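You operate a simulated robot arm through the tools that you are given. There is no shell and no other tool.

Carry out the task below with a simulated robot arm. There is one attempt and no reset: what you move stays moved.

JOB
Close down the horn stand: knob to soft, tone off, plug in its rest, grey horn on the bench.
Fine: in that order; the rest is the empty grey socket beside the yellow one. Set down upright: small grey horn.

It is judged by the outcome, as a careful person would: the job done as asked, and still so three seconds after it is handed in. It fails if anything else is knocked over, pushed out of place, dropped, spilled or broken.

ROBOT AND FRAMES
A 7-joint arm with a fingered hand, fixed in place. Base frame: the origin is on the floor under the middle of its stand, x ahead of it, y to its left, z up. Lengths are in m, angles in degrees, forces in N, time in s.
It reaches about 1.164 m from its shoulder. Its first joint turns from -166.0 to 166.0 degrees. Payload 4.7 kg.
The tool frame sits at the grasp point between the pads (the TCP): z along the fingers, y along the line on which they close. The tips reach 0.036 m beyond it. The gripper opens to 0.12 m; its body begins 0.042 m behind the TCP. The gripper is a hand of 5 fingers: y runs from the thumb to the fingers, the wrist lies at [-0.018, -0.122, -0.21] in the tool frame, and closing takes about 1.5 s.
Orientation is told as [roll, pitch, yaw] about the base's x, y, z axes, in that order, counted from this pose: with the fingers straight down and the wrist toward the robot, the tool's x, y and z point along [0, 1, 0], [1, 0, 0] and [0, 0, -1] of the base frame.

CONTROLS
- The arm moves only by the tool apply_moves. Its argument "motion" is a list of rows, each a list of 7 numbers: the shift along the tool's x, y, z in m, then the turn, a rotation vector about the tool's x, y, z in degrees, then the finger opening in m, from 0 to 0.12. In form: [[dx, dy, dz, rx, ry, rz, hand], ...]. A call has 1 to 20 rows; each row shifts and turns the commanded pose from where the row before left it, along the tool's axes as they then stand. Each row takes 0.2 s and may step no farther than 0.05 m and 8.6 degrees from the row before; otherwise, or with a gripper value out of range, the whole call is refused. A pose out of reach is approached as far as the arm can. The call stops where the force on the tool passes 40 N (or 10 N more than at its start, if that is more) or the arm is blocked; 0.2 s more then pass. The fingers move at their own pace (about 0.045 m/s each) and stop on an object; they squeeze with about 33 N. The grip force told is the motor's: it shows also when the fingers shut on nothing. Time passes only in rows, and 0.2 s behind the last, so rows that do not move let the fingers close. It gives the time, the measured TCP pose, the force on the tool (base axes), the opening and the grip force at its end, in the units of the frame above (readings bear some noise), with the torque about the TCP (base axes, N m) and any sound that the robot's microphone picked up, and new pictures: "views" is both (left out), scene, wrist or none.
- Cameras (640 x 400 px; columns grow to the right, rows downward): "scene" is fixed at [0.0429, 0.6383, 1.3899]; the picture's right is [0.22, -0.98, 0.00], its down [-0.84, -0.18, -0.52] and it looks along [0.50, 0.11, -0.86] (base axes); focal length 214 px, centre (320, 200). "wrist" rides on the gripper at [0.073, -0.091, -0.143] in the tool frame; the picture's right is [-0.80, 0.28, -0.53], its down [-0.53, -0.73, 0.42] and it looks along [-0.27, 0.62, 0.74] (tool axes); focal length 234 px, centre (320, 200). There is no depth. A picture from a camera that has moved, and an enlarged one, comes with that camera's place and axes in the base frame and with its lens. The place of the scene camera against the robot may be out by one fixed shift of up to 0.018 m in any direction.
- grasp_type(shape): the hand has 5 fingers and takes this shape, open, in about a second: jaw (thumb against the fingers, like two jaws); tri (thumb and two fingers); tip (a fingertip pinch); poke (one finger out to press); point (the index stretched); flat (the hand flat); cup (the hand cupped); fist (a fist). The gripper value then closes the fingers along that shape, each until it touches; the sizes above hold for jaw. It gives what a move gives, with no picture.
- close_up(camera, box): a new picture of the part [left, top, right, bottom] of that camera's present view, enlarged. No time passes.
- job_done(): hands the job in; it is judged then, once.

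Nothing tells you positions but the pictures and the camera data. Unless the task says otherwise, let go and move clear before handing in.

The tools are called as a command line: name --pt "numbers of a row" for each row, then --argument value for the rest, lists and objects as JSON in quotes. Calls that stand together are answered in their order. apply_moves: Moves the arm, as the interface text tells. Its arguments: {"type":"object","properties":{"motion":{"type":"array","items":{"type":"array","items":{"type":"number"}}},"views":{"type":"string","enum":["both","scene","wrist","none"]}},"required":["motion"]} The other tools are called the same way: grasp_type (shape) gives the hand a shape; close_up (camera, box) takes an enlarged picture of a part of a camera's view; job_done () hands the job in.

At the start:

```text
t: 0.0
tcp_pos: [0.3566, 0.5041, 1.1647]
orientation: [0.0, 0.1, 0.0]
contact_force: [0.2, 0.1, -0.3]
wrist_torque: [0.04, 0.01, 0.02]
grip_width: 0.1194
grasp_force: 0.0
shape: jaw
```

scene: 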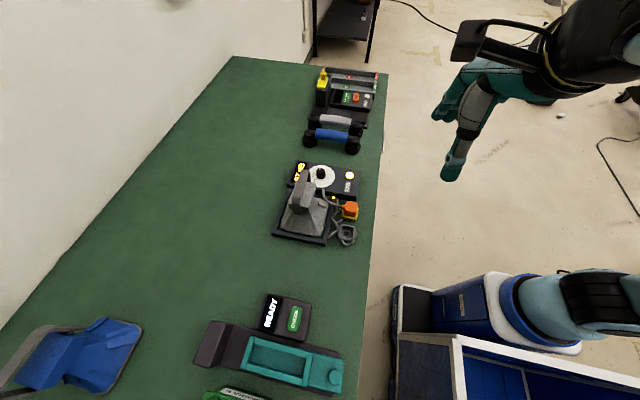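
wrist: 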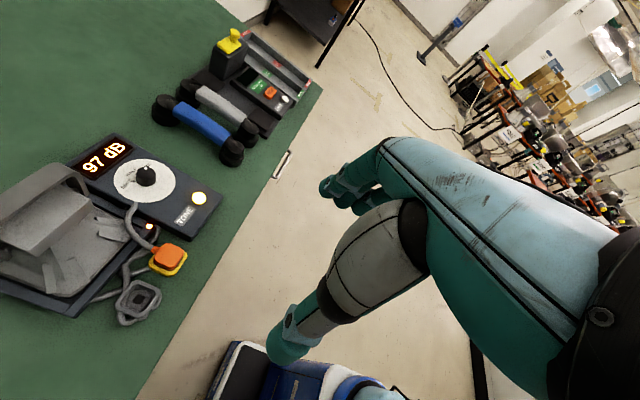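

I see a bench with a horn stand in the middle (grey horn, display, knob, tone button, orange plug in a yellow socket), with other devices to either side. I'll look closer before moving.

close_up --camera "scene" --box '[260, 145, 390, 255]'

close_up --camera "wrist" --box '[0, 110, 240, 340]'

close_up --camera "scene" --box '[290, 50, 400, 160]'

```text
3.64 times, centred on (325, 200) of scene
camera zoom: at [0.0429, 0.6383, 1.3899], right [0.22, -0.98, 0.0], down [-0.84, -0.18, -0.52], along [0.5, 0.11, -0.86], focal length 780 px, centre (302, 200)
```

zoom: 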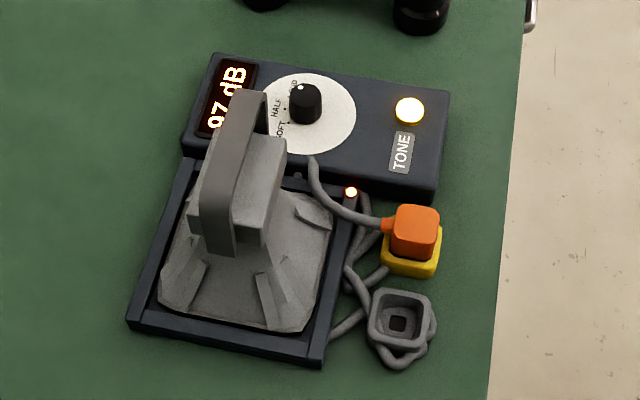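

```text
1.74 times, centred on (120, 225) of wrist
camera zoom: at [0.2634, 0.5774, 1.3081], right [0.28, -0.8, 0.53], down [-0.73, -0.53, -0.42], along [0.62, -0.27, -0.74], focal length 407 px, centre (668, 156)
```

zoom: 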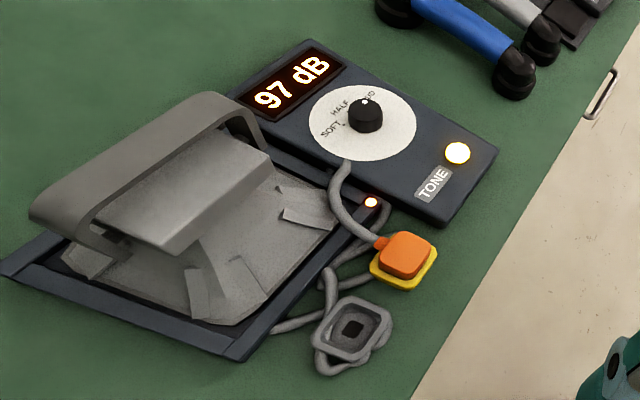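

```text
3.64 times, centred on (345, 105) of scene
camera zoom: at [0.0429, 0.6383, 1.3899], right [0.22, -0.98, 0.0], down [-0.84, -0.18, -0.52], along [0.5, 0.11, -0.86], focal length 780 px, centre (229, 546)
```

zoom: 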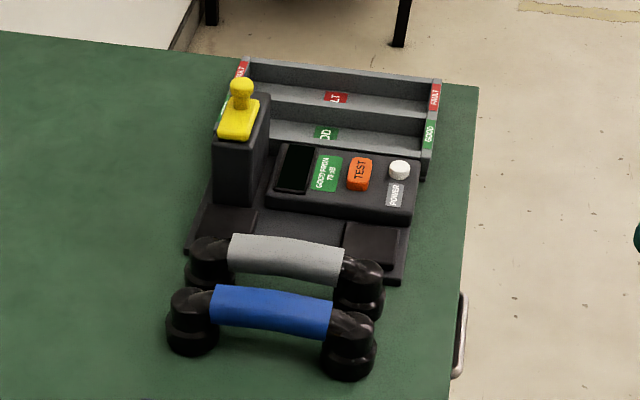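

I see the horn stand's knob pointing at LOUD, the TONE button lit, the plug in the yellow socket, and the empty grey socket beside it. I'll move the hand above the stand, staying high, to triangulate with the wrist camera.

apply_moves --pt "0.039 -0.012 0.015 0 0 0 0.12" --pt "0.039 -0.012 0.015 0 0 0 0.12" --pt "0.039 -0.012 0.015 0 0 0 0.12" --pt "0 0 0 0 0 0 0.12"

```text
t: 1.0
tcp_pos: [0.3178, 0.6224, 1.119]
orientation: [-0.1, 0.0, -0.1]
contact_force: [-0.1, -0.2, 0.3]
wrist_torque: [-0.02, -0.04, 0.05]
grip_width: 0.1193
grasp_force: 0.1
shape: jaw
camera wrist: at [0.2261, 0.6966, 1.2633], right [0.28, -0.8, 0.53], down [-0.73, -0.53, -0.42], along [0.62, -0.27, -0.74], focal length 234 px, centre (320, 200)
```

scene: 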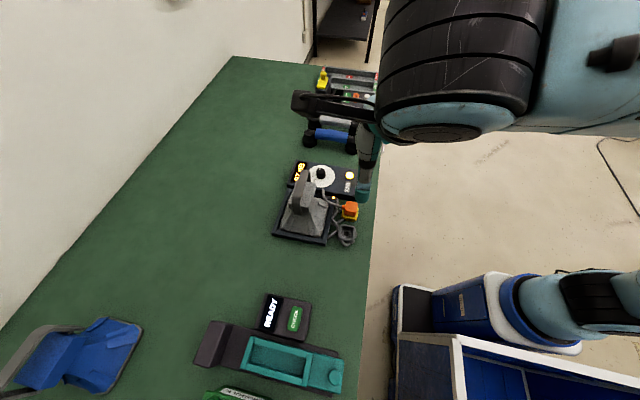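
wrist: 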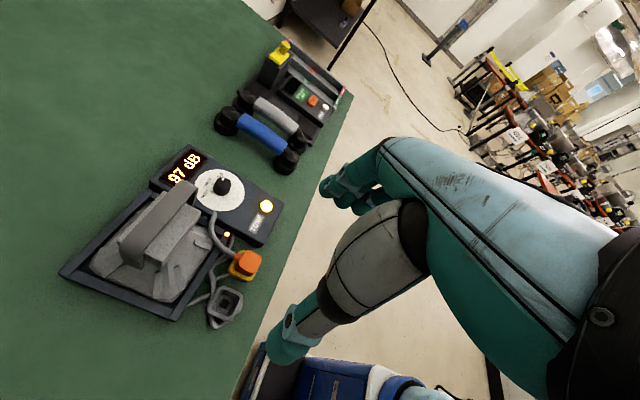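

The tone button triangulates to about (0.49, 0.65, 0.83). I'll take enlarged views of the stand from here for the other parts.

close_up --camera "wrist" --box '[50, 130, 290, 340]'

close_up --camera "wrist" --box '[140, 135, 290, 255]'

close_up --camera "scene" --box '[0, 250, 360, 400]'

```text
1.90 times, centred on (170, 235) of wrist
camera zoom: at [0.2261, 0.6966, 1.2633], right [0.28, -0.8, 0.53], down [-0.73, -0.53, -0.42], along [0.62, -0.27, -0.74], focal length 446 px, centre (606, 133)
```

zoom: 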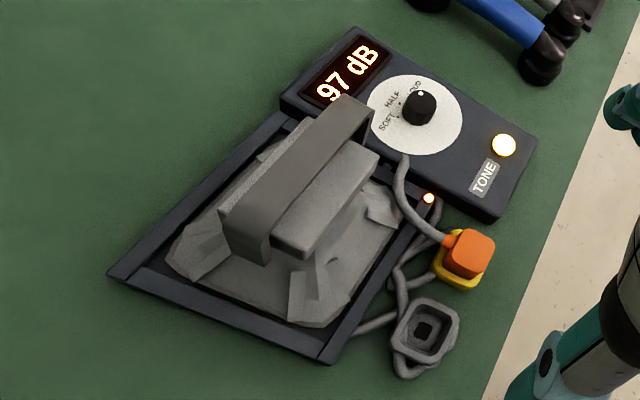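

```text
3.33 times, centred on (215, 195) of wrist
camera zoom: at [0.2261, 0.6966, 1.2633], right [0.28, -0.8, 0.53], down [-0.73, -0.53, -0.42], along [0.62, -0.27, -0.74], focal length 781 px, centre (670, 217)
```

zoom: 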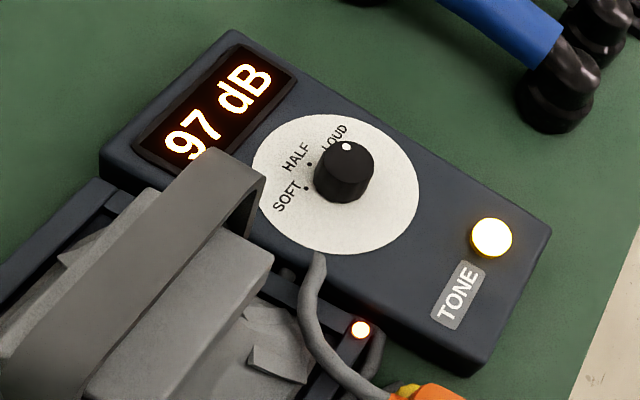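

```text
1.78 times, centred on (180, 325) of scene
camera zoom: at [0.0429, 0.6383, 1.3899], right [0.22, -0.98, 0.0], down [-0.84, -0.18, -0.52], along [0.5, 0.11, -0.86], focal length 381 px, centre (569, -22)
```

zoom: 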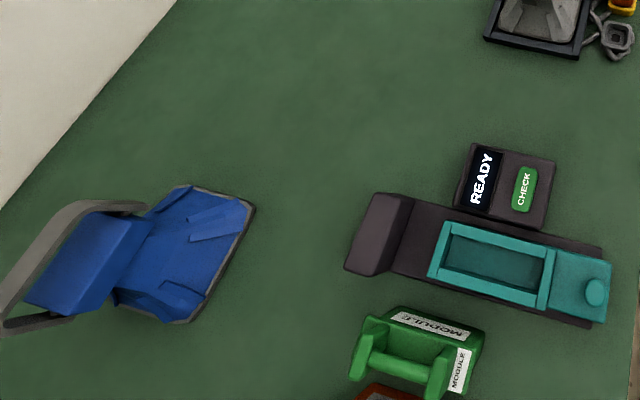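

The stand's panel is at about z 0.82, with the knob near (0.476, 0.742) and the dial angles at roughly LOUD 30°, HALF 84° and SOFT 138°, so the turn is counter-clockwise. The horn's handle tops out near z 0.97, so I'll bring the wrist round to the robot side (yaw 90) above the knob, still high.

apply_moves --pt "0.024 0.0316 0.008 0 0 0 0.12" --pt "0.024 0.0316 0.008 0 0 0 0.12" --pt "0.024 0.0316 0.008 0 0 0 0.12" --pt "0.024 0.0316 0.008 0 0 0 0.12" --pt "0.024 0.0316 0.008 0 0 0 0.12" --pt "0 0 0 0 0 -8.2 0.12" --pt "0 0 0 0 0 -8.2 0.12" --pt "0 0 0 0 0 -8.2 0.12" --pt "0 0 0 0 0 -8.2 0.12" --pt "0 0 0 0 0 -8.2 0.12" --pt "0 0 0 0 0 -8.2 0.12" --pt "0 0 0 0 0 -8.2 0.12" --pt "0 0 0 0 0 -8.2 0.12" --pt "0 0 0 0 0 -8.2 0.12" --pt "0 0 0 0 0 -8.2 0.12" --pt "0 0 0 0 0 -8.0 0.12" --pt "0 0 0 0 0 0 0.12"

```text
t: 4.6
tcp_pos: [0.4787, 0.7411, 1.0805]
orientation: [0.1, -0.1, 90.0]
contact_force: [0.1, -0.4, 0.2]
wrist_torque: [0.0, 0.01, -0.01]
grip_width: 0.1197
grasp_force: 0.0
shape: jaw
camera wrist: at [0.4046, 0.6504, 1.2233], right [0.8, 0.28, 0.53], down [0.53, -0.73, -0.42], along [0.27, 0.62, -0.74], focal length 234 px, centre (320, 200)
```

scene: 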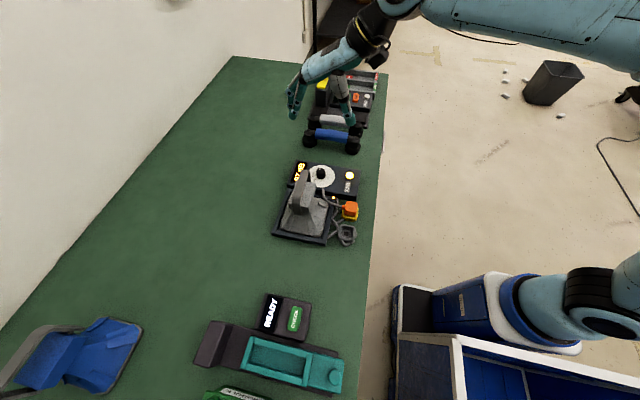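
wrist: 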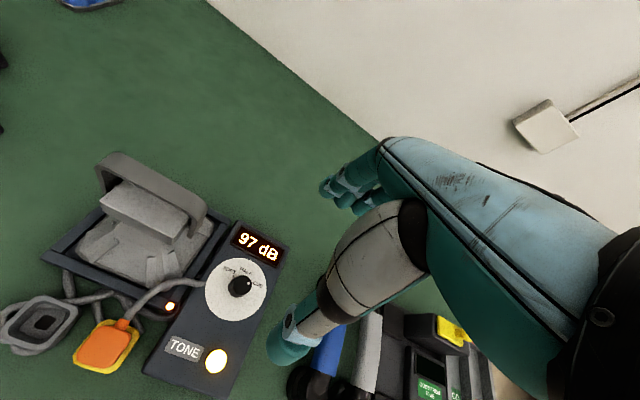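

The hand is above the knob at yaw 90, and the wrist camera has a clean new viewpoint of the stand. I'll take close-ups to refine the positions.

close_up --camera "wrist" --box '[0, 140, 300, 400]'

close_up --camera "wrist" --box '[140, 210, 300, 400]'

grasp_type --shape "tip"

```text
1.54 times, centred on (150, 270) of wrist
camera zoom: at [0.4046, 0.6504, 1.2233], right [0.8, 0.28, 0.53], down [0.53, -0.73, -0.42], along [0.27, 0.62, -0.74], focal length 360 px, centre (582, 92)
```

zoom: 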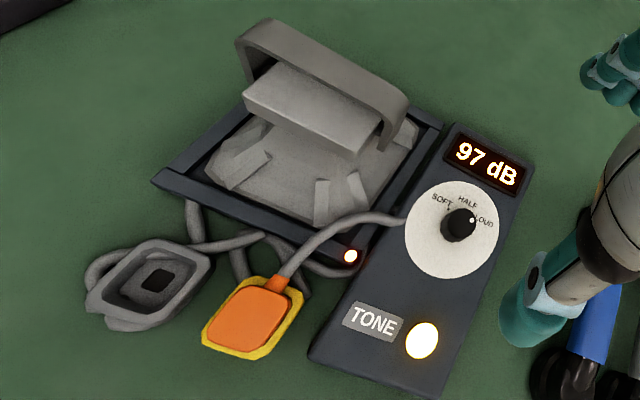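

```text
2.11 times, centred on (220, 305) of wrist
camera zoom: at [0.4046, 0.6504, 1.2233], right [0.8, 0.28, 0.53], down [0.53, -0.73, -0.42], along [0.27, 0.62, -0.74], focal length 493 px, centre (530, -21)
```

zoom: 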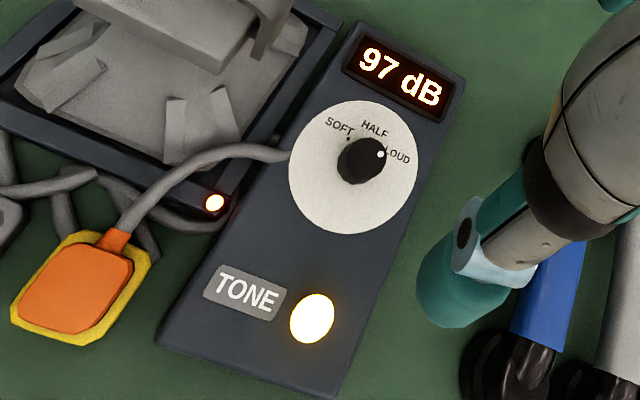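

```text
t: 5.5
tcp_pos: [0.4792, 0.7391, 1.0796]
orientation: [0.0, 0.0, 89.9]
contact_force: [-0.4, -0.7, 0.2]
wrist_torque: [0.01, 0.02, 0.0]
grip_width: 0.1198
grasp_force: 0.2
shape: tip
```

The dial angles now look like about 42° for LOUD, 90° for HALF and 135° for SOFT, so the turn is about 90–95° CCW. I'll see how the fingertip-pinch shape looks and where its tips meet.

apply_moves --pt "0 0 0 0 0 0 0.12" --pt "0 0 0 0 0 0 0.12"

apply_moves --pt "0 0 0 0 0 0 0.04" --pt "0 0 0 0 0 0 0.04" --pt "0 0 0 0 0 0 0.04" --pt "0 0 0 0 0 0 0.04" --pt "0 0 0 0 0 0 0.04" --pt "0 0 0 0 0 0 0.04" --pt "0 0 0 0 0 0 0.04" --pt "0 0 0 0 0 0 0.04"

```text
t: 6.1
tcp_pos: [0.4791, 0.741, 1.0788]
orientation: [0.0, 0.0, 90.0]
contact_force: [-0.3, 0.6, 0.6]
wrist_torque: [-0.01, -0.01, 0.01]
grip_width: 0.12
grasp_force: 0.0
shape: tip
camera wrist: at [0.4045, 0.6507, 1.2231], right [0.8, 0.28, 0.53], down [0.53, -0.73, -0.42], along [0.27, 0.62, -0.74], focal length 234 px, centre (320, 200)
```

scene: 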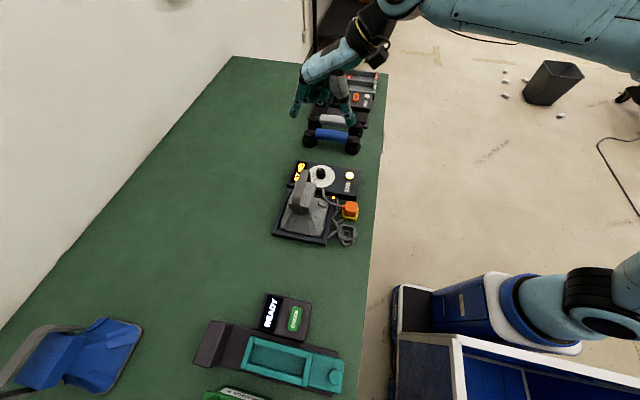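
wrist: 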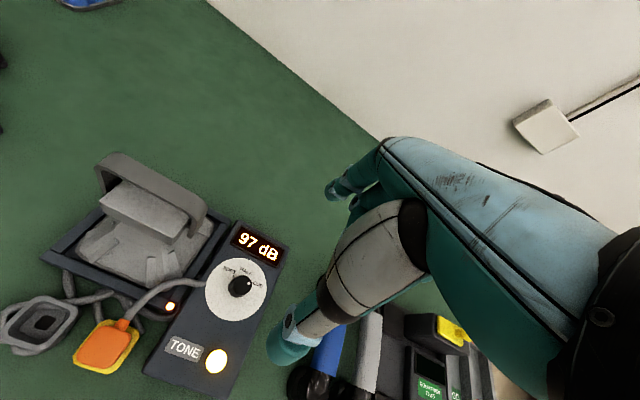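

```text
t: 7.9
tcp_pos: [0.4787, 0.7412, 1.0802]
orientation: [0.0, 0.0, 90.0]
contact_force: [-0.1, 0.5, -0.4]
wrist_torque: [-0.01, 0.01, -0.03]
grip_width: 0.0411
grasp_force: 0.1
shape: tip
camera wrist: at [0.4045, 0.6507, 1.2231], right [0.8, 0.28, 0.53], down [0.53, -0.73, -0.42], along [0.27, 0.62, -0.74], focal length 234 px, centre (320, 200)
```

scene: 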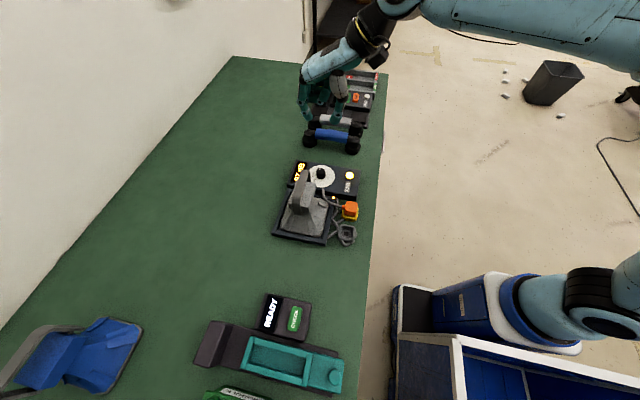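
wrist: 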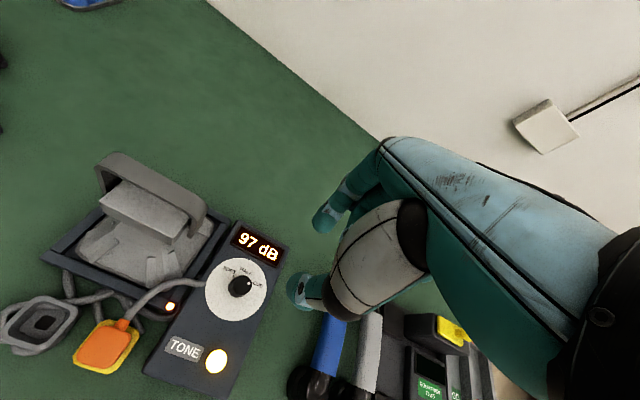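

The fingertips meet about where expected (tips 0.036 beyond the TCP). I'll check how the other fingers stick out before going down beside the dial.

close_up --camera "scene" --box '[270, 30, 400, 160]'

close_up --camera "wrist" --box '[220, 120, 460, 400]'

```text
3.08 times, centred on (335, 95) of scene
camera zoom: at [0.0429, 0.6383, 1.3899], right [0.22, -0.98, 0.0], down [-0.84, -0.18, -0.52], along [0.5, 0.11, -0.86], focal length 660 px, centre (274, 523)
```

zoom: 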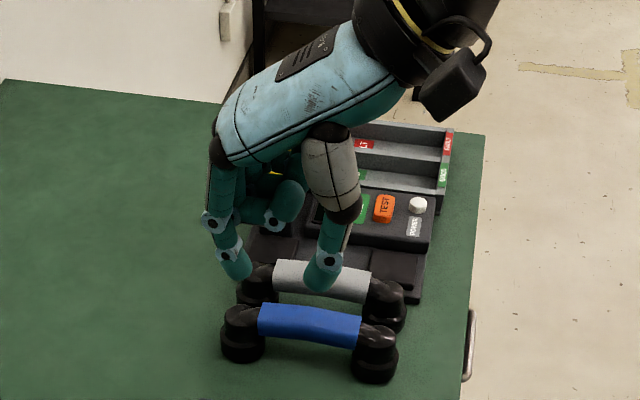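

```text
1.43 times, centred on (340, 260) of wrist
camera zoom: at [0.4045, 0.6507, 1.2231], right [0.8, 0.28, 0.53], down [0.53, -0.73, -0.42], along [0.27, 0.62, -0.74], focal length 334 px, centre (291, 114)
```

zoom: 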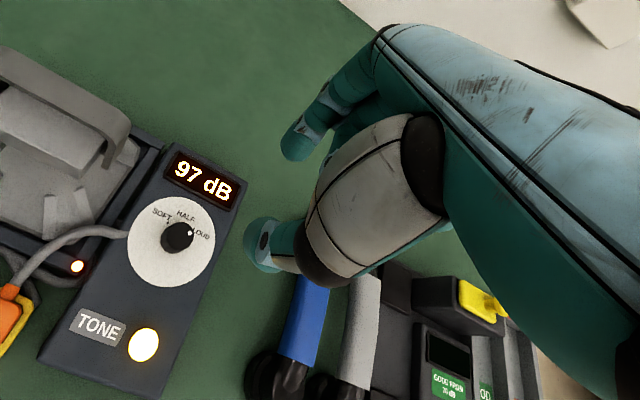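

In the pinch shape only the index and thumb extend. I'll test in the air that the arm can turn to yaw 140 and then back to about 45 while centred on the knob.

apply_moves --pt "0 0 0 0 0 -8.5 0.07" --pt "0 0 0 0 0 -8.5 0.07" --pt "0 0 0 0 0 -8.5 0.07" --pt "0 0 0 0 0 -8.5 0.07" --pt "0 0 0 0 0 -8.5 0.07" --pt "0 0 0 0 0 -8.5 0.07" --pt "0 0 0 0 0 0 0.07" --views "both"

```text
t: 9.5
tcp_pos: [0.4763, 0.7406, 1.0794]
orientation: [0.0, 0.1, 141.0]
contact_force: [-0.1, 0.1, -0.2]
wrist_torque: [0.01, 0.01, 0.02]
grip_width: 0.0697
grasp_force: 0.0
shape: tip
camera wrist: at [0.5025, 0.6278, 1.223], right [0.29, 0.8, 0.53], down [0.9, -0.05, -0.42], along [-0.32, 0.6, -0.74], focal length 234 px, centre (320, 200)
```

scene: 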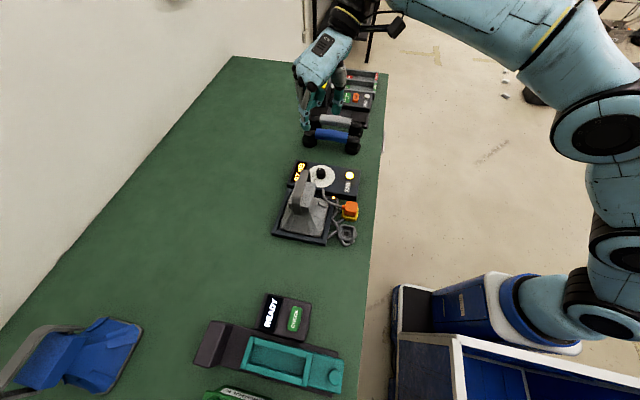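
wrist: 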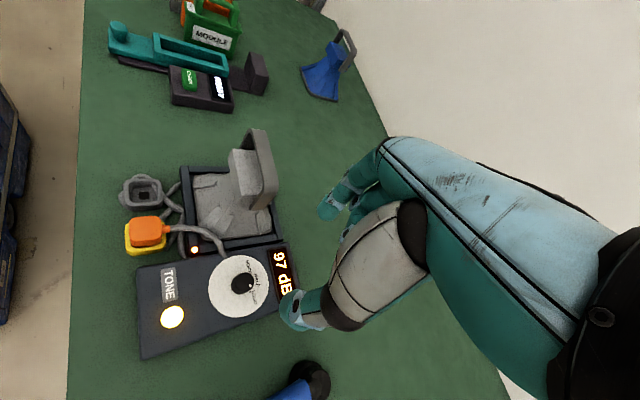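

Yaw 141 is reachable and gives a useful side view of the horn. I'll take close-ups for its handle geometry and the sockets.

close_up --camera "wrist" --box '[110, 110, 310, 260]'

close_up --camera "wrist" --box '[120, 230, 310, 370]'

```text
2.67 times, centred on (210, 185) of wrist
camera zoom: at [0.5025, 0.6278, 1.223], right [0.29, 0.8, 0.53], down [0.9, -0.05, -0.42], along [-0.32, 0.6, -0.74], focal length 624 px, centre (613, 240)
```

zoom: 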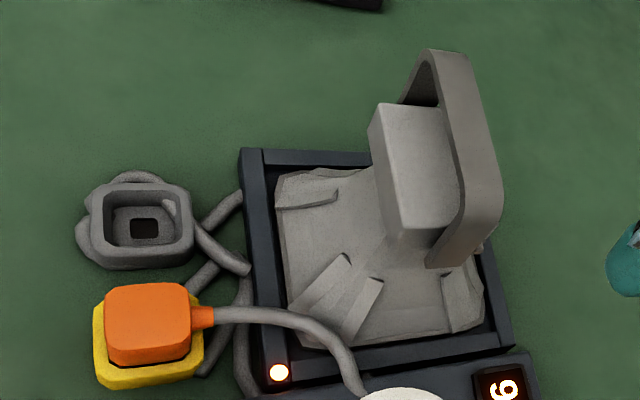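

```text
2.86 times, centred on (215, 300) of wrist
camera zoom: at [0.5025, 0.6278, 1.223], right [0.29, 0.8, 0.53], down [0.9, -0.05, -0.42], along [-0.32, 0.6, -0.74], focal length 669 px, centre (620, -86)
```

zoom: 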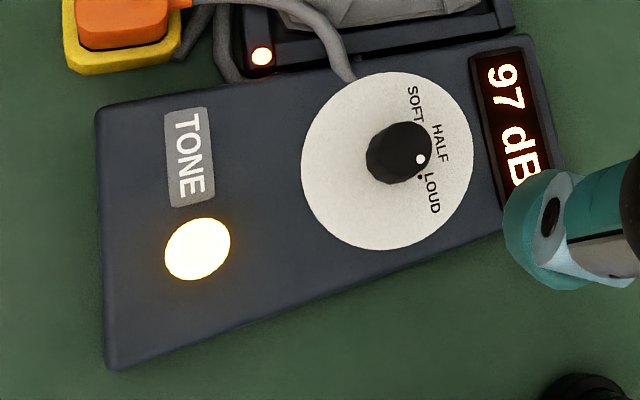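

From this view the dial centre is at about (0.474, 0.740), and the horn handle strap spans x 0.28–0.373, y 0.751–0.772, top z ≈ 0.967. I'll rotate back to yaw 47 so I can then turn about 94° CCW while gripping the knob.

apply_moves --pt "0 0 0 0 0 8.55 0.07" --pt "0 0 0 0 0 8.55 0.07" --pt "0 0 0 0 0 8.55 0.07" --pt "0 0 0 0 0 8.55 0.07" --pt "0 0 0 0 0 8.55 0.07" --pt "0 0 0 0 0 8.55 0.07" --pt "0 0 0 0 0 8.55 0.07" --pt "0 0 0 0 0 8.55 0.07" --pt "0 0 0 0 0 8.55 0.07" --pt "0 0 0 0 0 8.55 0.07" --pt "0 0 0 0 0 8.55 0.07" --pt "0 0 0 0 0 0 0.07" --pt "0 0 0 0 0 0 0.07"

```text
t: 12.3
tcp_pos: [0.4771, 0.7407, 1.0801]
orientation: [0.0, 0.0, 46.9]
contact_force: [0.4, -0.1, -0.3]
wrist_torque: [0.04, 0.0, 0.0]
grip_width: 0.0695
grasp_force: 0.1
shape: tip
camera wrist: at [0.3609, 0.7253, 1.2232], right [0.78, -0.35, 0.53], down [-0.11, -0.9, -0.42], along [0.62, 0.27, -0.74], focal length 234 px, centre (320, 200)
```

scene: 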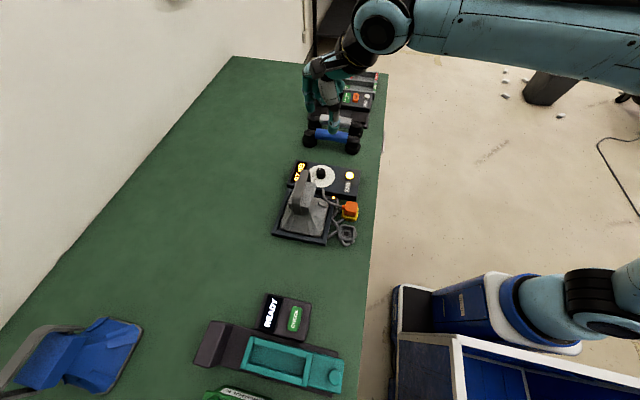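
wrist: 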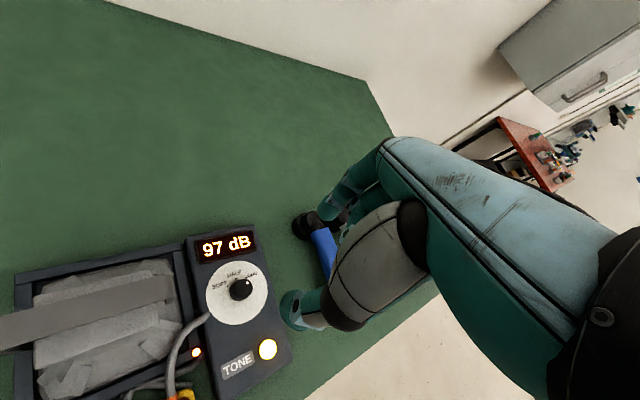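

The dial sits below the fingers as expected. I'll descend part way, to z ≈ 0.93, and check alignment.

apply_moves --pt "0.0017 -0.0026 0.03 0 0 0 0.07" --pt "0 0 0.04 0 0 0 0.07" --pt "0 0 0.04 0 0 0 0.07" --pt "0 0 0.04 0 0 0 0.07" --pt "0 0 0 0 0 0 0.07"

close_up --camera "wrist" --box '[200, 180, 400, 340]'

close_up --camera "scene" --box '[270, 90, 400, 220]'

```text
t: 13.5
tcp_pos: [0.4761, 0.7413, 0.9288]
orientation: [0.0, 0.0, 46.9]
contact_force: [0.1, -0.2, -0.1]
wrist_torque: [0.0, 0.0, 0.0]
grip_width: 0.0695
grasp_force: 0.1
shape: tip
camera wrist: at [0.3586, 0.7247, 1.0717], right [0.78, -0.35, 0.53], down [-0.11, -0.9, -0.42], along [0.62, 0.27, -0.74], focal length 234 px, centre (320, 200)
```

scene: 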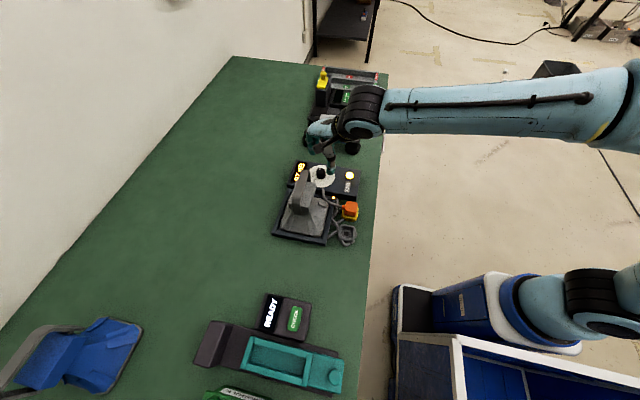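
wrist: 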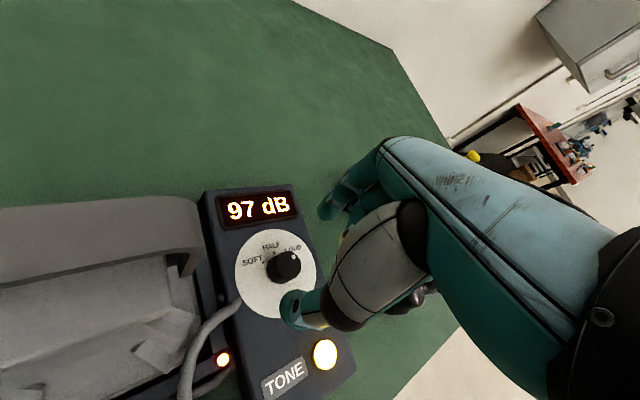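

```text
2.50 times, centred on (300, 260) of wrist
camera zoom: at [0.3586, 0.7247, 1.0717], right [0.78, -0.35, 0.53], down [-0.11, -0.9, -0.42], along [0.62, 0.27, -0.74], focal length 585 px, centre (370, 50)
```

zoom: 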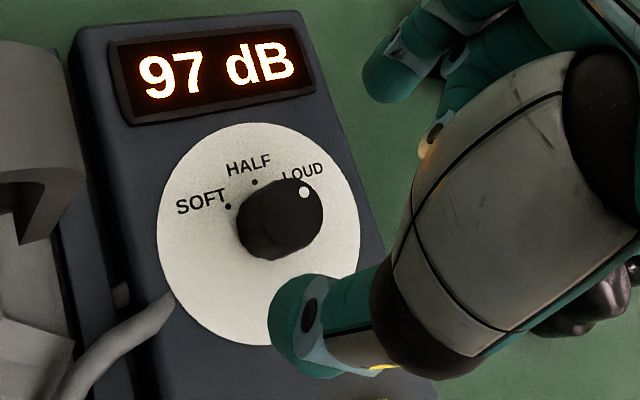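

```text
3.08 times, centred on (335, 155) of scene
camera zoom: at [0.0429, 0.6383, 1.3899], right [0.22, -0.98, 0.0], down [-0.84, -0.18, -0.52], along [0.5, 0.11, -0.86], focal length 660 px, centre (274, 338)
```

zoom: 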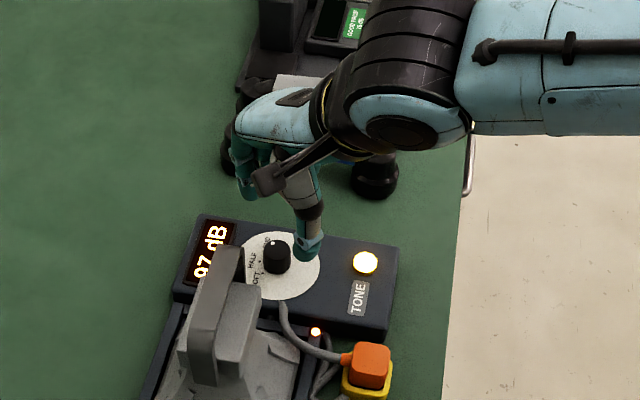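

The dial axis refines to about (0.475, 0.7405), with the plate near z 0.816 and the knob top near 0.848. I'll move to yaw 60 for more camera-bracket clearance from the horn handle and descend further.

apply_moves --pt "0 0 0 0 0 -6.6 0.07" --pt "0 0 0 0 0 -6.5 0.07" --pt "0 0 0.02 0 0 0 0.07" --pt "0 0 0.02 0 0 0 0.07" --pt "0 0 0 0 0 0 0.07"

close_up --camera "wrist" --box '[200, 180, 400, 340]'

close_up --camera "scene" --box '[270, 110, 400, 220]'

```text
t: 14.7
tcp_pos: [0.4748, 0.742, 0.889]
orientation: [0.0, 0.0, 60.0]
contact_force: [0.3, -0.4, -1.0]
wrist_torque: [0.03, -0.03, 0.01]
grip_width: 0.0697
grasp_force: 0.0
shape: tip
camera wrist: at [0.3653, 0.6988, 1.0328], right [0.84, -0.16, 0.53], down [0.09, -0.9, -0.42], along [0.54, 0.4, -0.74], focal length 234 px, centre (320, 200)
```

scene: 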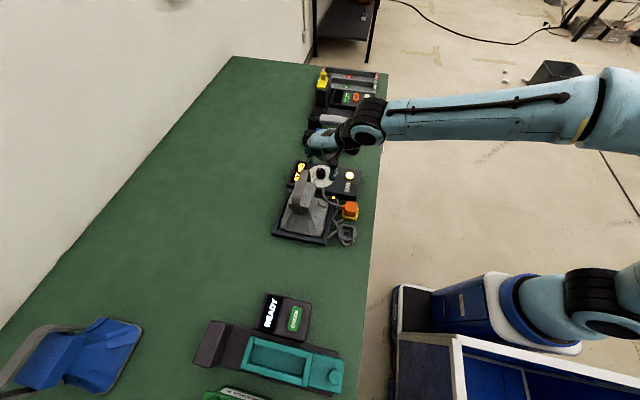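
wrist: 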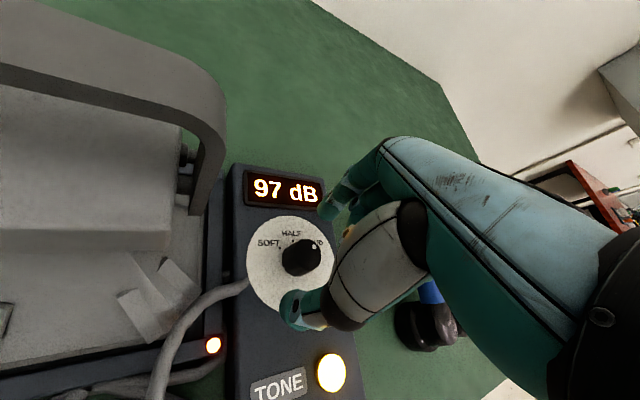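

```text
2.50 times, centred on (300, 260) of wrist
camera zoom: at [0.3653, 0.6988, 1.0328], right [0.84, -0.16, 0.53], down [0.09, -0.9, -0.42], along [0.54, 0.4, -0.74], focal length 585 px, centre (370, 50)
```

zoom: 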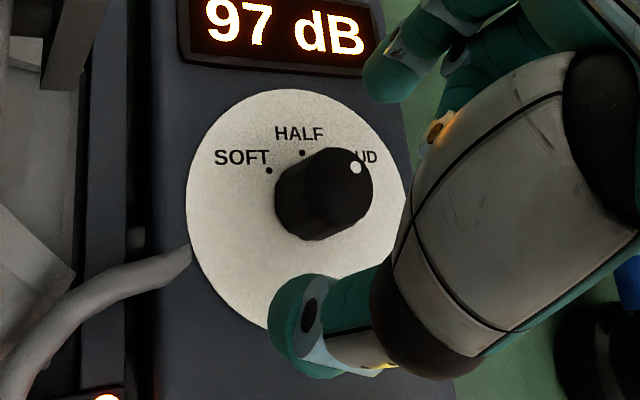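

```text
3.64 times, centred on (335, 165) of scene
camera zoom: at [0.0429, 0.6383, 1.3899], right [0.22, -0.98, 0.0], down [-0.84, -0.18, -0.52], along [0.5, 0.11, -0.86], focal length 780 px, centre (266, 327)
```

zoom: 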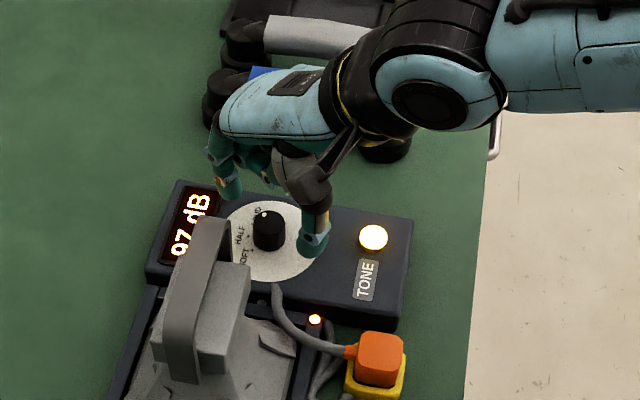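

The knob's top is centred between the two fingertips. I'll go down 24 mm so the tips straddle the knob, checking force.

apply_moves --pt "0 0 0.012 0 0 0 0.07" --pt "0 0 0.012 0 0 0 0.07" --pt "0 0 0 0 0 0 0.07" --views "wrist"

close_up --camera "wrist" --box '[200, 180, 400, 340]'

close_up --camera "scene" --box '[270, 110, 400, 220]'

```text
t: 15.5
tcp_pos: [0.475, 0.7407, 0.8683]
orientation: [0.2, -0.2, 59.9]
contact_force: [0.3, 0.1, 12.9]
wrist_torque: [-0.2, 0.14, 0.03]
grip_width: 0.0692
grasp_force: 0.0
shape: tip
camera wrist: at [0.3646, 0.6984, 1.0115], right [0.84, -0.16, 0.53], down [0.09, -0.9, -0.43], along [0.54, 0.41, -0.74], focal length 234 px, centre (320, 200)
```

wrist: 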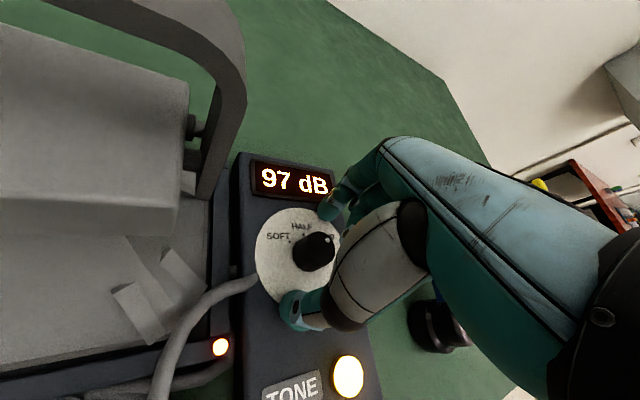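

```text
2.50 times, centred on (300, 260) of wrist
camera zoom: at [0.3646, 0.6984, 1.0115], right [0.84, -0.16, 0.53], down [0.09, -0.9, -0.43], along [0.54, 0.41, -0.74], focal length 585 px, centre (370, 50)
```

zoom: 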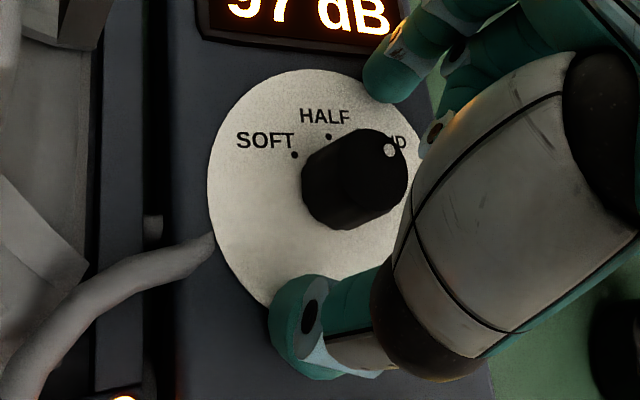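

```text
3.64 times, centred on (335, 165) of scene
camera zoom: at [0.0429, 0.6383, 1.3899], right [0.22, -0.98, 0.0], down [-0.84, -0.18, -0.52], along [0.5, 0.11, -0.86], focal length 780 px, centre (266, 327)
```

zoom: 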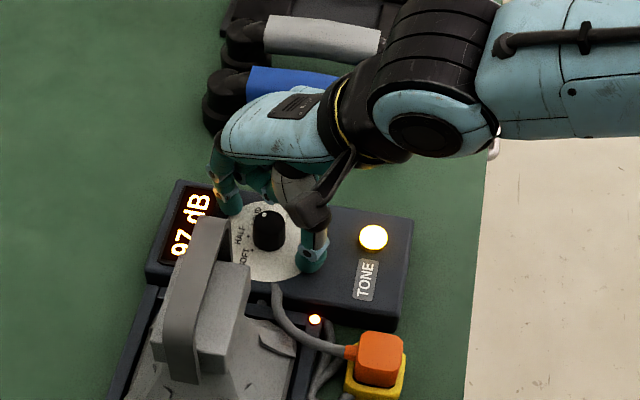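

The fingertips touch the panel (13 N). I'll raise 5 mm to unload, then close gently on the knob.

apply_moves --pt "0 0 -0.006 0 0 0 0.07" --pt "0 0 0 0 0 0 0.05" --pt "0 0 0 0 0 0 0.03" --pt "0 0 0 0 0 0 0.02" --pt "0 0 0 0 0 0 0.02" --pt "0 0 0 0 0 0 0.02" --pt "0 0 0 0 0 0 0.02" --views "wrist"

close_up --camera "wrist" --box '[200, 180, 400, 340]'

```text
t: 17.1
tcp_pos: [0.4754, 0.7395, 0.8719]
orientation: [0.0, 0.0, 60.0]
contact_force: [-1.5, -1.5, -3.0]
wrist_torque: [-0.05, 0.02, -0.01]
grip_width: 0.0214
grasp_force: 33.1
shape: tip
camera wrist: at [0.3648, 0.6982, 1.0145], right [0.84, -0.16, 0.53], down [0.09, -0.9, -0.42], along [0.54, 0.4, -0.74], focal length 234 px, centre (320, 200)
```

wrist: 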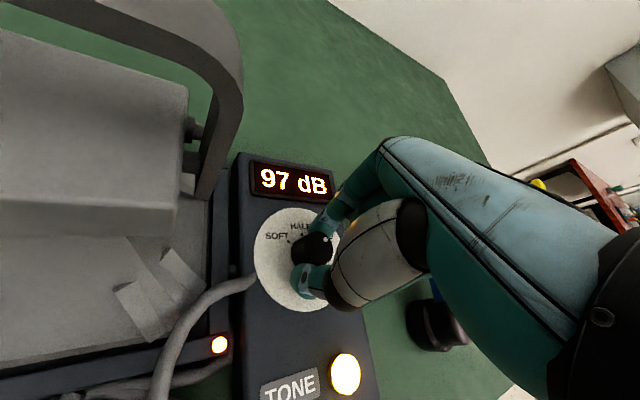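

```text
2.50 times, centred on (300, 260) of wrist
camera zoom: at [0.3648, 0.6982, 1.0145], right [0.84, -0.16, 0.53], down [0.09, -0.9, -0.42], along [0.54, 0.4, -0.74], focal length 585 px, centre (370, 50)
```

zoom: 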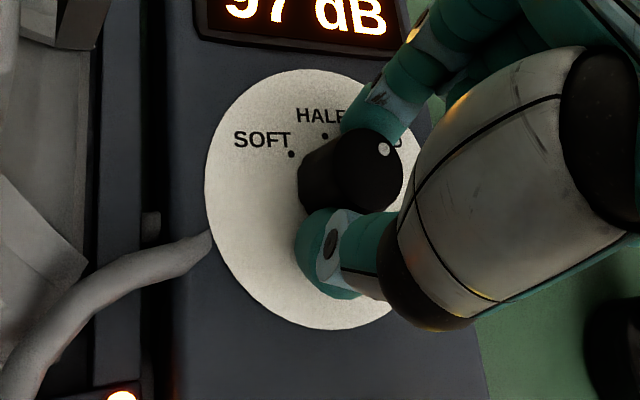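

The knob is gripped (33 N) with little side force. I'll turn it CCW about 43° and check the display.

apply_moves --pt "0 0 0 0 0 -7 0.015" --pt "0 0 0 0 0 -7 0.015" --pt "0 0 0 0 0 -7 0.015" --pt "0 0 0 0 0 -7 0.015" --pt "0 0 0 0 0 -7 0.015" --pt "0 0 0 0 0 -7 0.015" --pt "0 0 0 0 0 0 0.015"

close_up --camera "wrist" --box '[200, 180, 400, 340]'

close_up --camera "scene" --box '[270, 110, 400, 220]'

```text
t: 18.7
tcp_pos: [0.4749, 0.7403, 0.872]
orientation: [0.0, 0.0, 102.0]
contact_force: [-3.5, 1.4, -2.0]
wrist_torque: [0.09, 0.1, -0.01]
grip_width: 0.0211
grasp_force: 33.3
shape: tip
camera wrist: at [0.4213, 0.6371, 1.0148], right [0.73, 0.44, 0.53], down [0.67, -0.6, -0.42], along [0.13, 0.66, -0.74], focal length 234 px, centre (320, 200)
```

scene: 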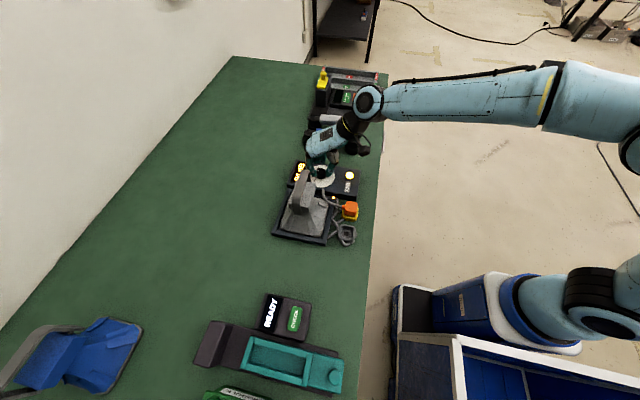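
wrist: 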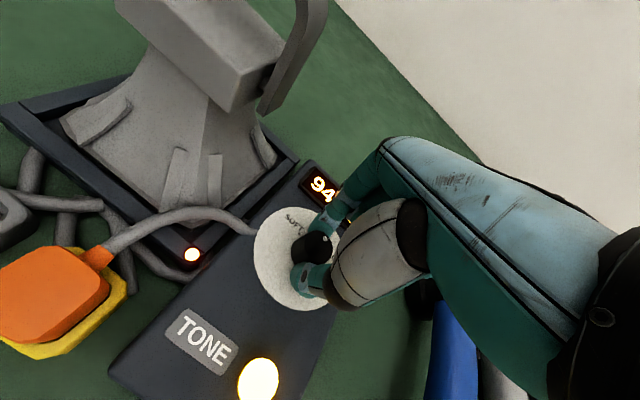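

```text
2.50 times, centred on (300, 260) of wrist
camera zoom: at [0.4213, 0.6371, 1.0148], right [0.73, 0.44, 0.53], down [0.67, -0.6, -0.42], along [0.13, 0.66, -0.74], focal length 585 px, centre (370, 50)
```

zoom: 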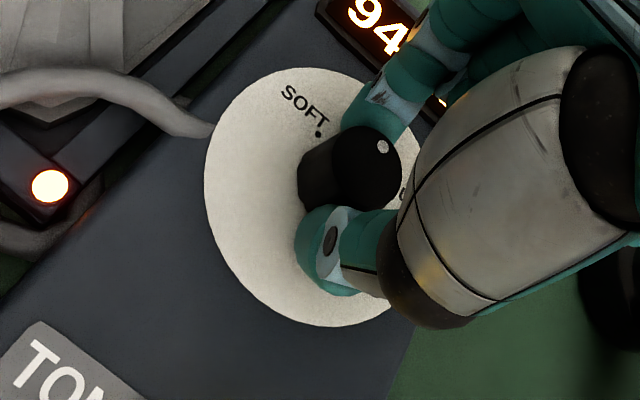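

```text
3.64 times, centred on (335, 165) of scene
camera zoom: at [0.0429, 0.6383, 1.3899], right [0.22, -0.98, 0.0], down [-0.84, -0.18, -0.52], along [0.5, 0.11, -0.86], focal length 780 px, centre (266, 327)
```

zoom: 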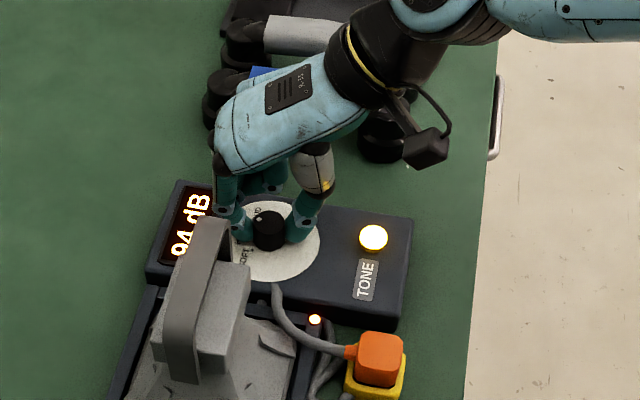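

The knob turns with the hand (the dot stays fixed relative to the fingers) and the display dropped to 94 dB. I'll continue another 42°.

apply_moves --pt "0 0 0 0 0 -7 0.015" --pt "0 0 0 0 0 -7 0.015" --pt "0 0 0 0 0 -7 0.015" --pt "0 0 0 0 0 -7 0.015" --pt "0 0 0 0 0 -7 0.015" --pt "0 0 0 0 0 -7 0.015" --pt "0 0 0 0 0 0 0.015"

close_up --camera "wrist" --box '[200, 180, 400, 340]'

close_up --camera "scene" --box '[270, 110, 400, 220]'

```text
t: 20.3
tcp_pos: [0.4743, 0.742, 0.8723]
orientation: [0.0, 0.0, 144.0]
contact_force: [-7.3, 4.2, -0.5]
wrist_torque: [0.18, 0.33, -0.04]
grip_width: 0.0213
grasp_force: 33.1
shape: tip
camera wrist: at [0.5049, 0.6292, 1.0148], right [0.25, 0.81, 0.53], down [0.91, 0.0, -0.42], along [-0.35, 0.58, -0.74], focal length 234 px, centre (320, 200)
```

scene: 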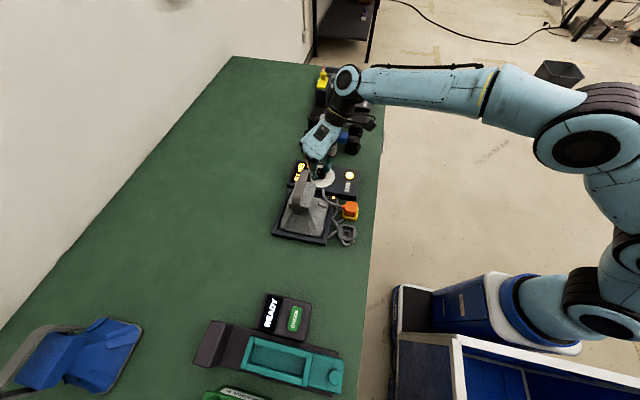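
wrist: 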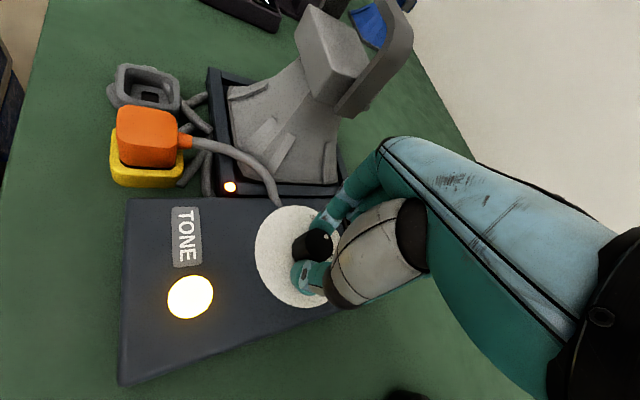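

```text
2.50 times, centred on (300, 260) of wrist
camera zoom: at [0.5049, 0.6292, 1.0148], right [0.25, 0.81, 0.53], down [0.91, 0.0, -0.42], along [-0.35, 0.58, -0.74], focal length 585 px, centre (370, 50)
```

zoom: 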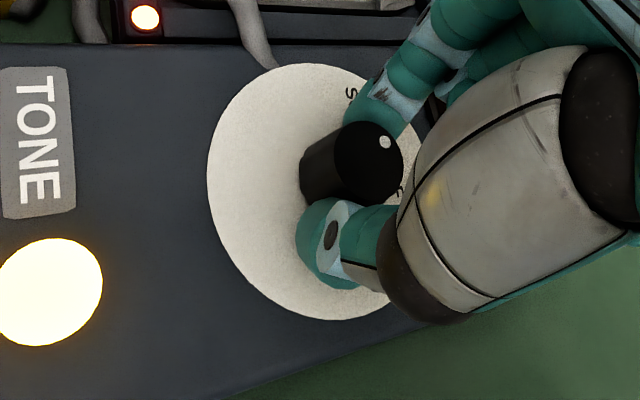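

```text
3.64 times, centred on (335, 165) of scene
camera zoom: at [0.0429, 0.6383, 1.3899], right [0.22, -0.98, 0.0], down [-0.84, -0.18, -0.52], along [0.5, 0.11, -0.86], focal length 780 px, centre (266, 327)
```

zoom: 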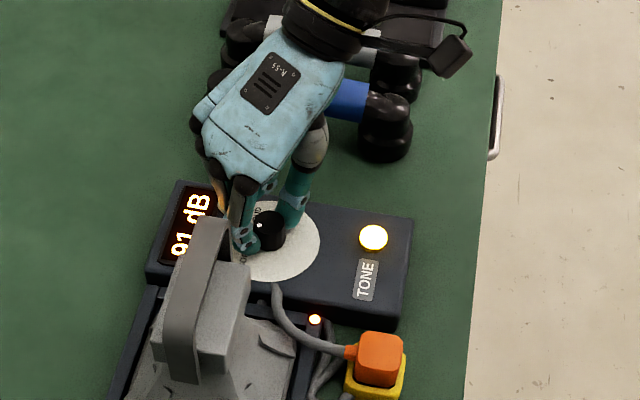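

The display reads 91 dB after 84° of turn. I'll open the fingers and look at the dot against the SOFT mark.

apply_moves --pt "0 0 0 0 0 0 0.03" --pt "0 0 0 0 0 0 0.05" --pt "0 0 0 0 0 0 0.07" --pt "0 0 0 0 0 0 0.07" --pt "0 0 0 0 0 0 0.07" --pt "0 0 -0.02 0 0 0 0.07" --pt "0 0 -0.03 0 0 0 0.07" --pt "0 0 0 0 0 0 0.07"

close_up --camera "wrist" --box '[200, 180, 400, 340]'

close_up --camera "scene" --box '[280, 145, 360, 205]'

```text
t: 22.1
tcp_pos: [0.4758, 0.7411, 0.922]
orientation: [-0.1, 0.0, 144.0]
contact_force: [-0.2, 0.1, 0.0]
wrist_torque: [0.02, 0.01, -0.01]
grip_width: 0.0698
grasp_force: 0.0
shape: tip
camera wrist: at [0.5052, 0.6288, 1.0644], right [0.25, 0.81, 0.52], down [0.91, 0.0, -0.42], along [-0.35, 0.58, -0.74], focal length 234 px, centre (320, 200)
```

scene: 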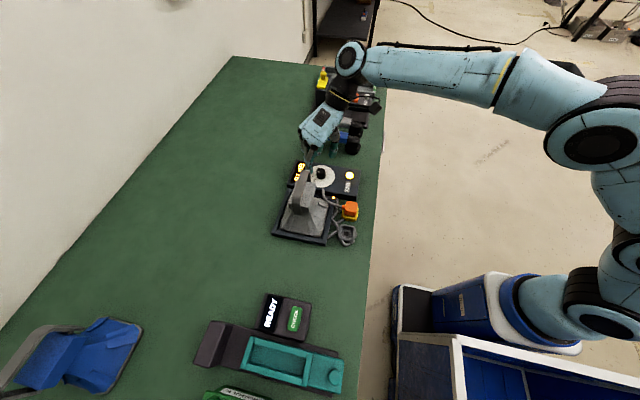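
wrist: 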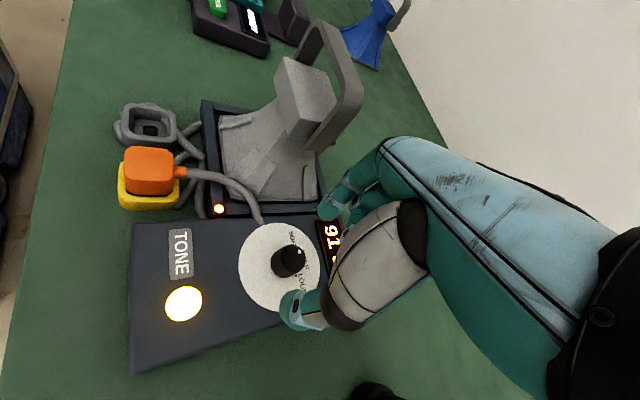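

```text
2.50 times, centred on (300, 260) of wrist
camera zoom: at [0.5052, 0.6288, 1.0644], right [0.25, 0.81, 0.52], down [0.91, 0.0, -0.42], along [-0.35, 0.58, -0.74], focal length 585 px, centre (370, 50)
```

zoom: 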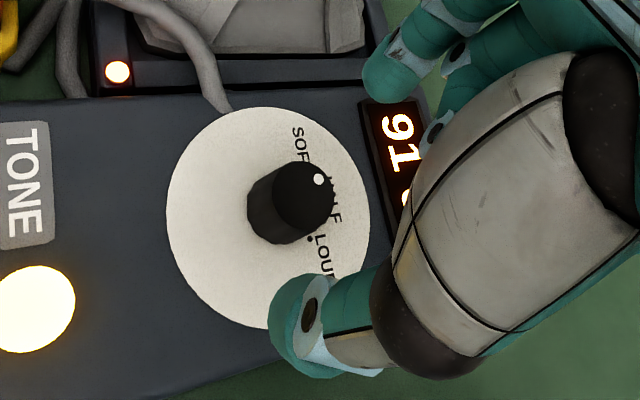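

```text
6.67 times, centred on (320, 175) of scene
camera zoom: at [0.0429, 0.6383, 1.3899], right [0.22, -0.98, 0.0], down [-0.84, -0.18, -0.52], along [0.5, 0.11, -0.86], focal length 1430 px, centre (320, 367)
```

zoom: 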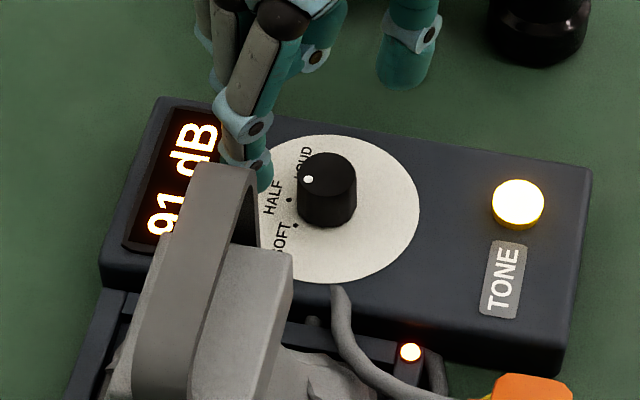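

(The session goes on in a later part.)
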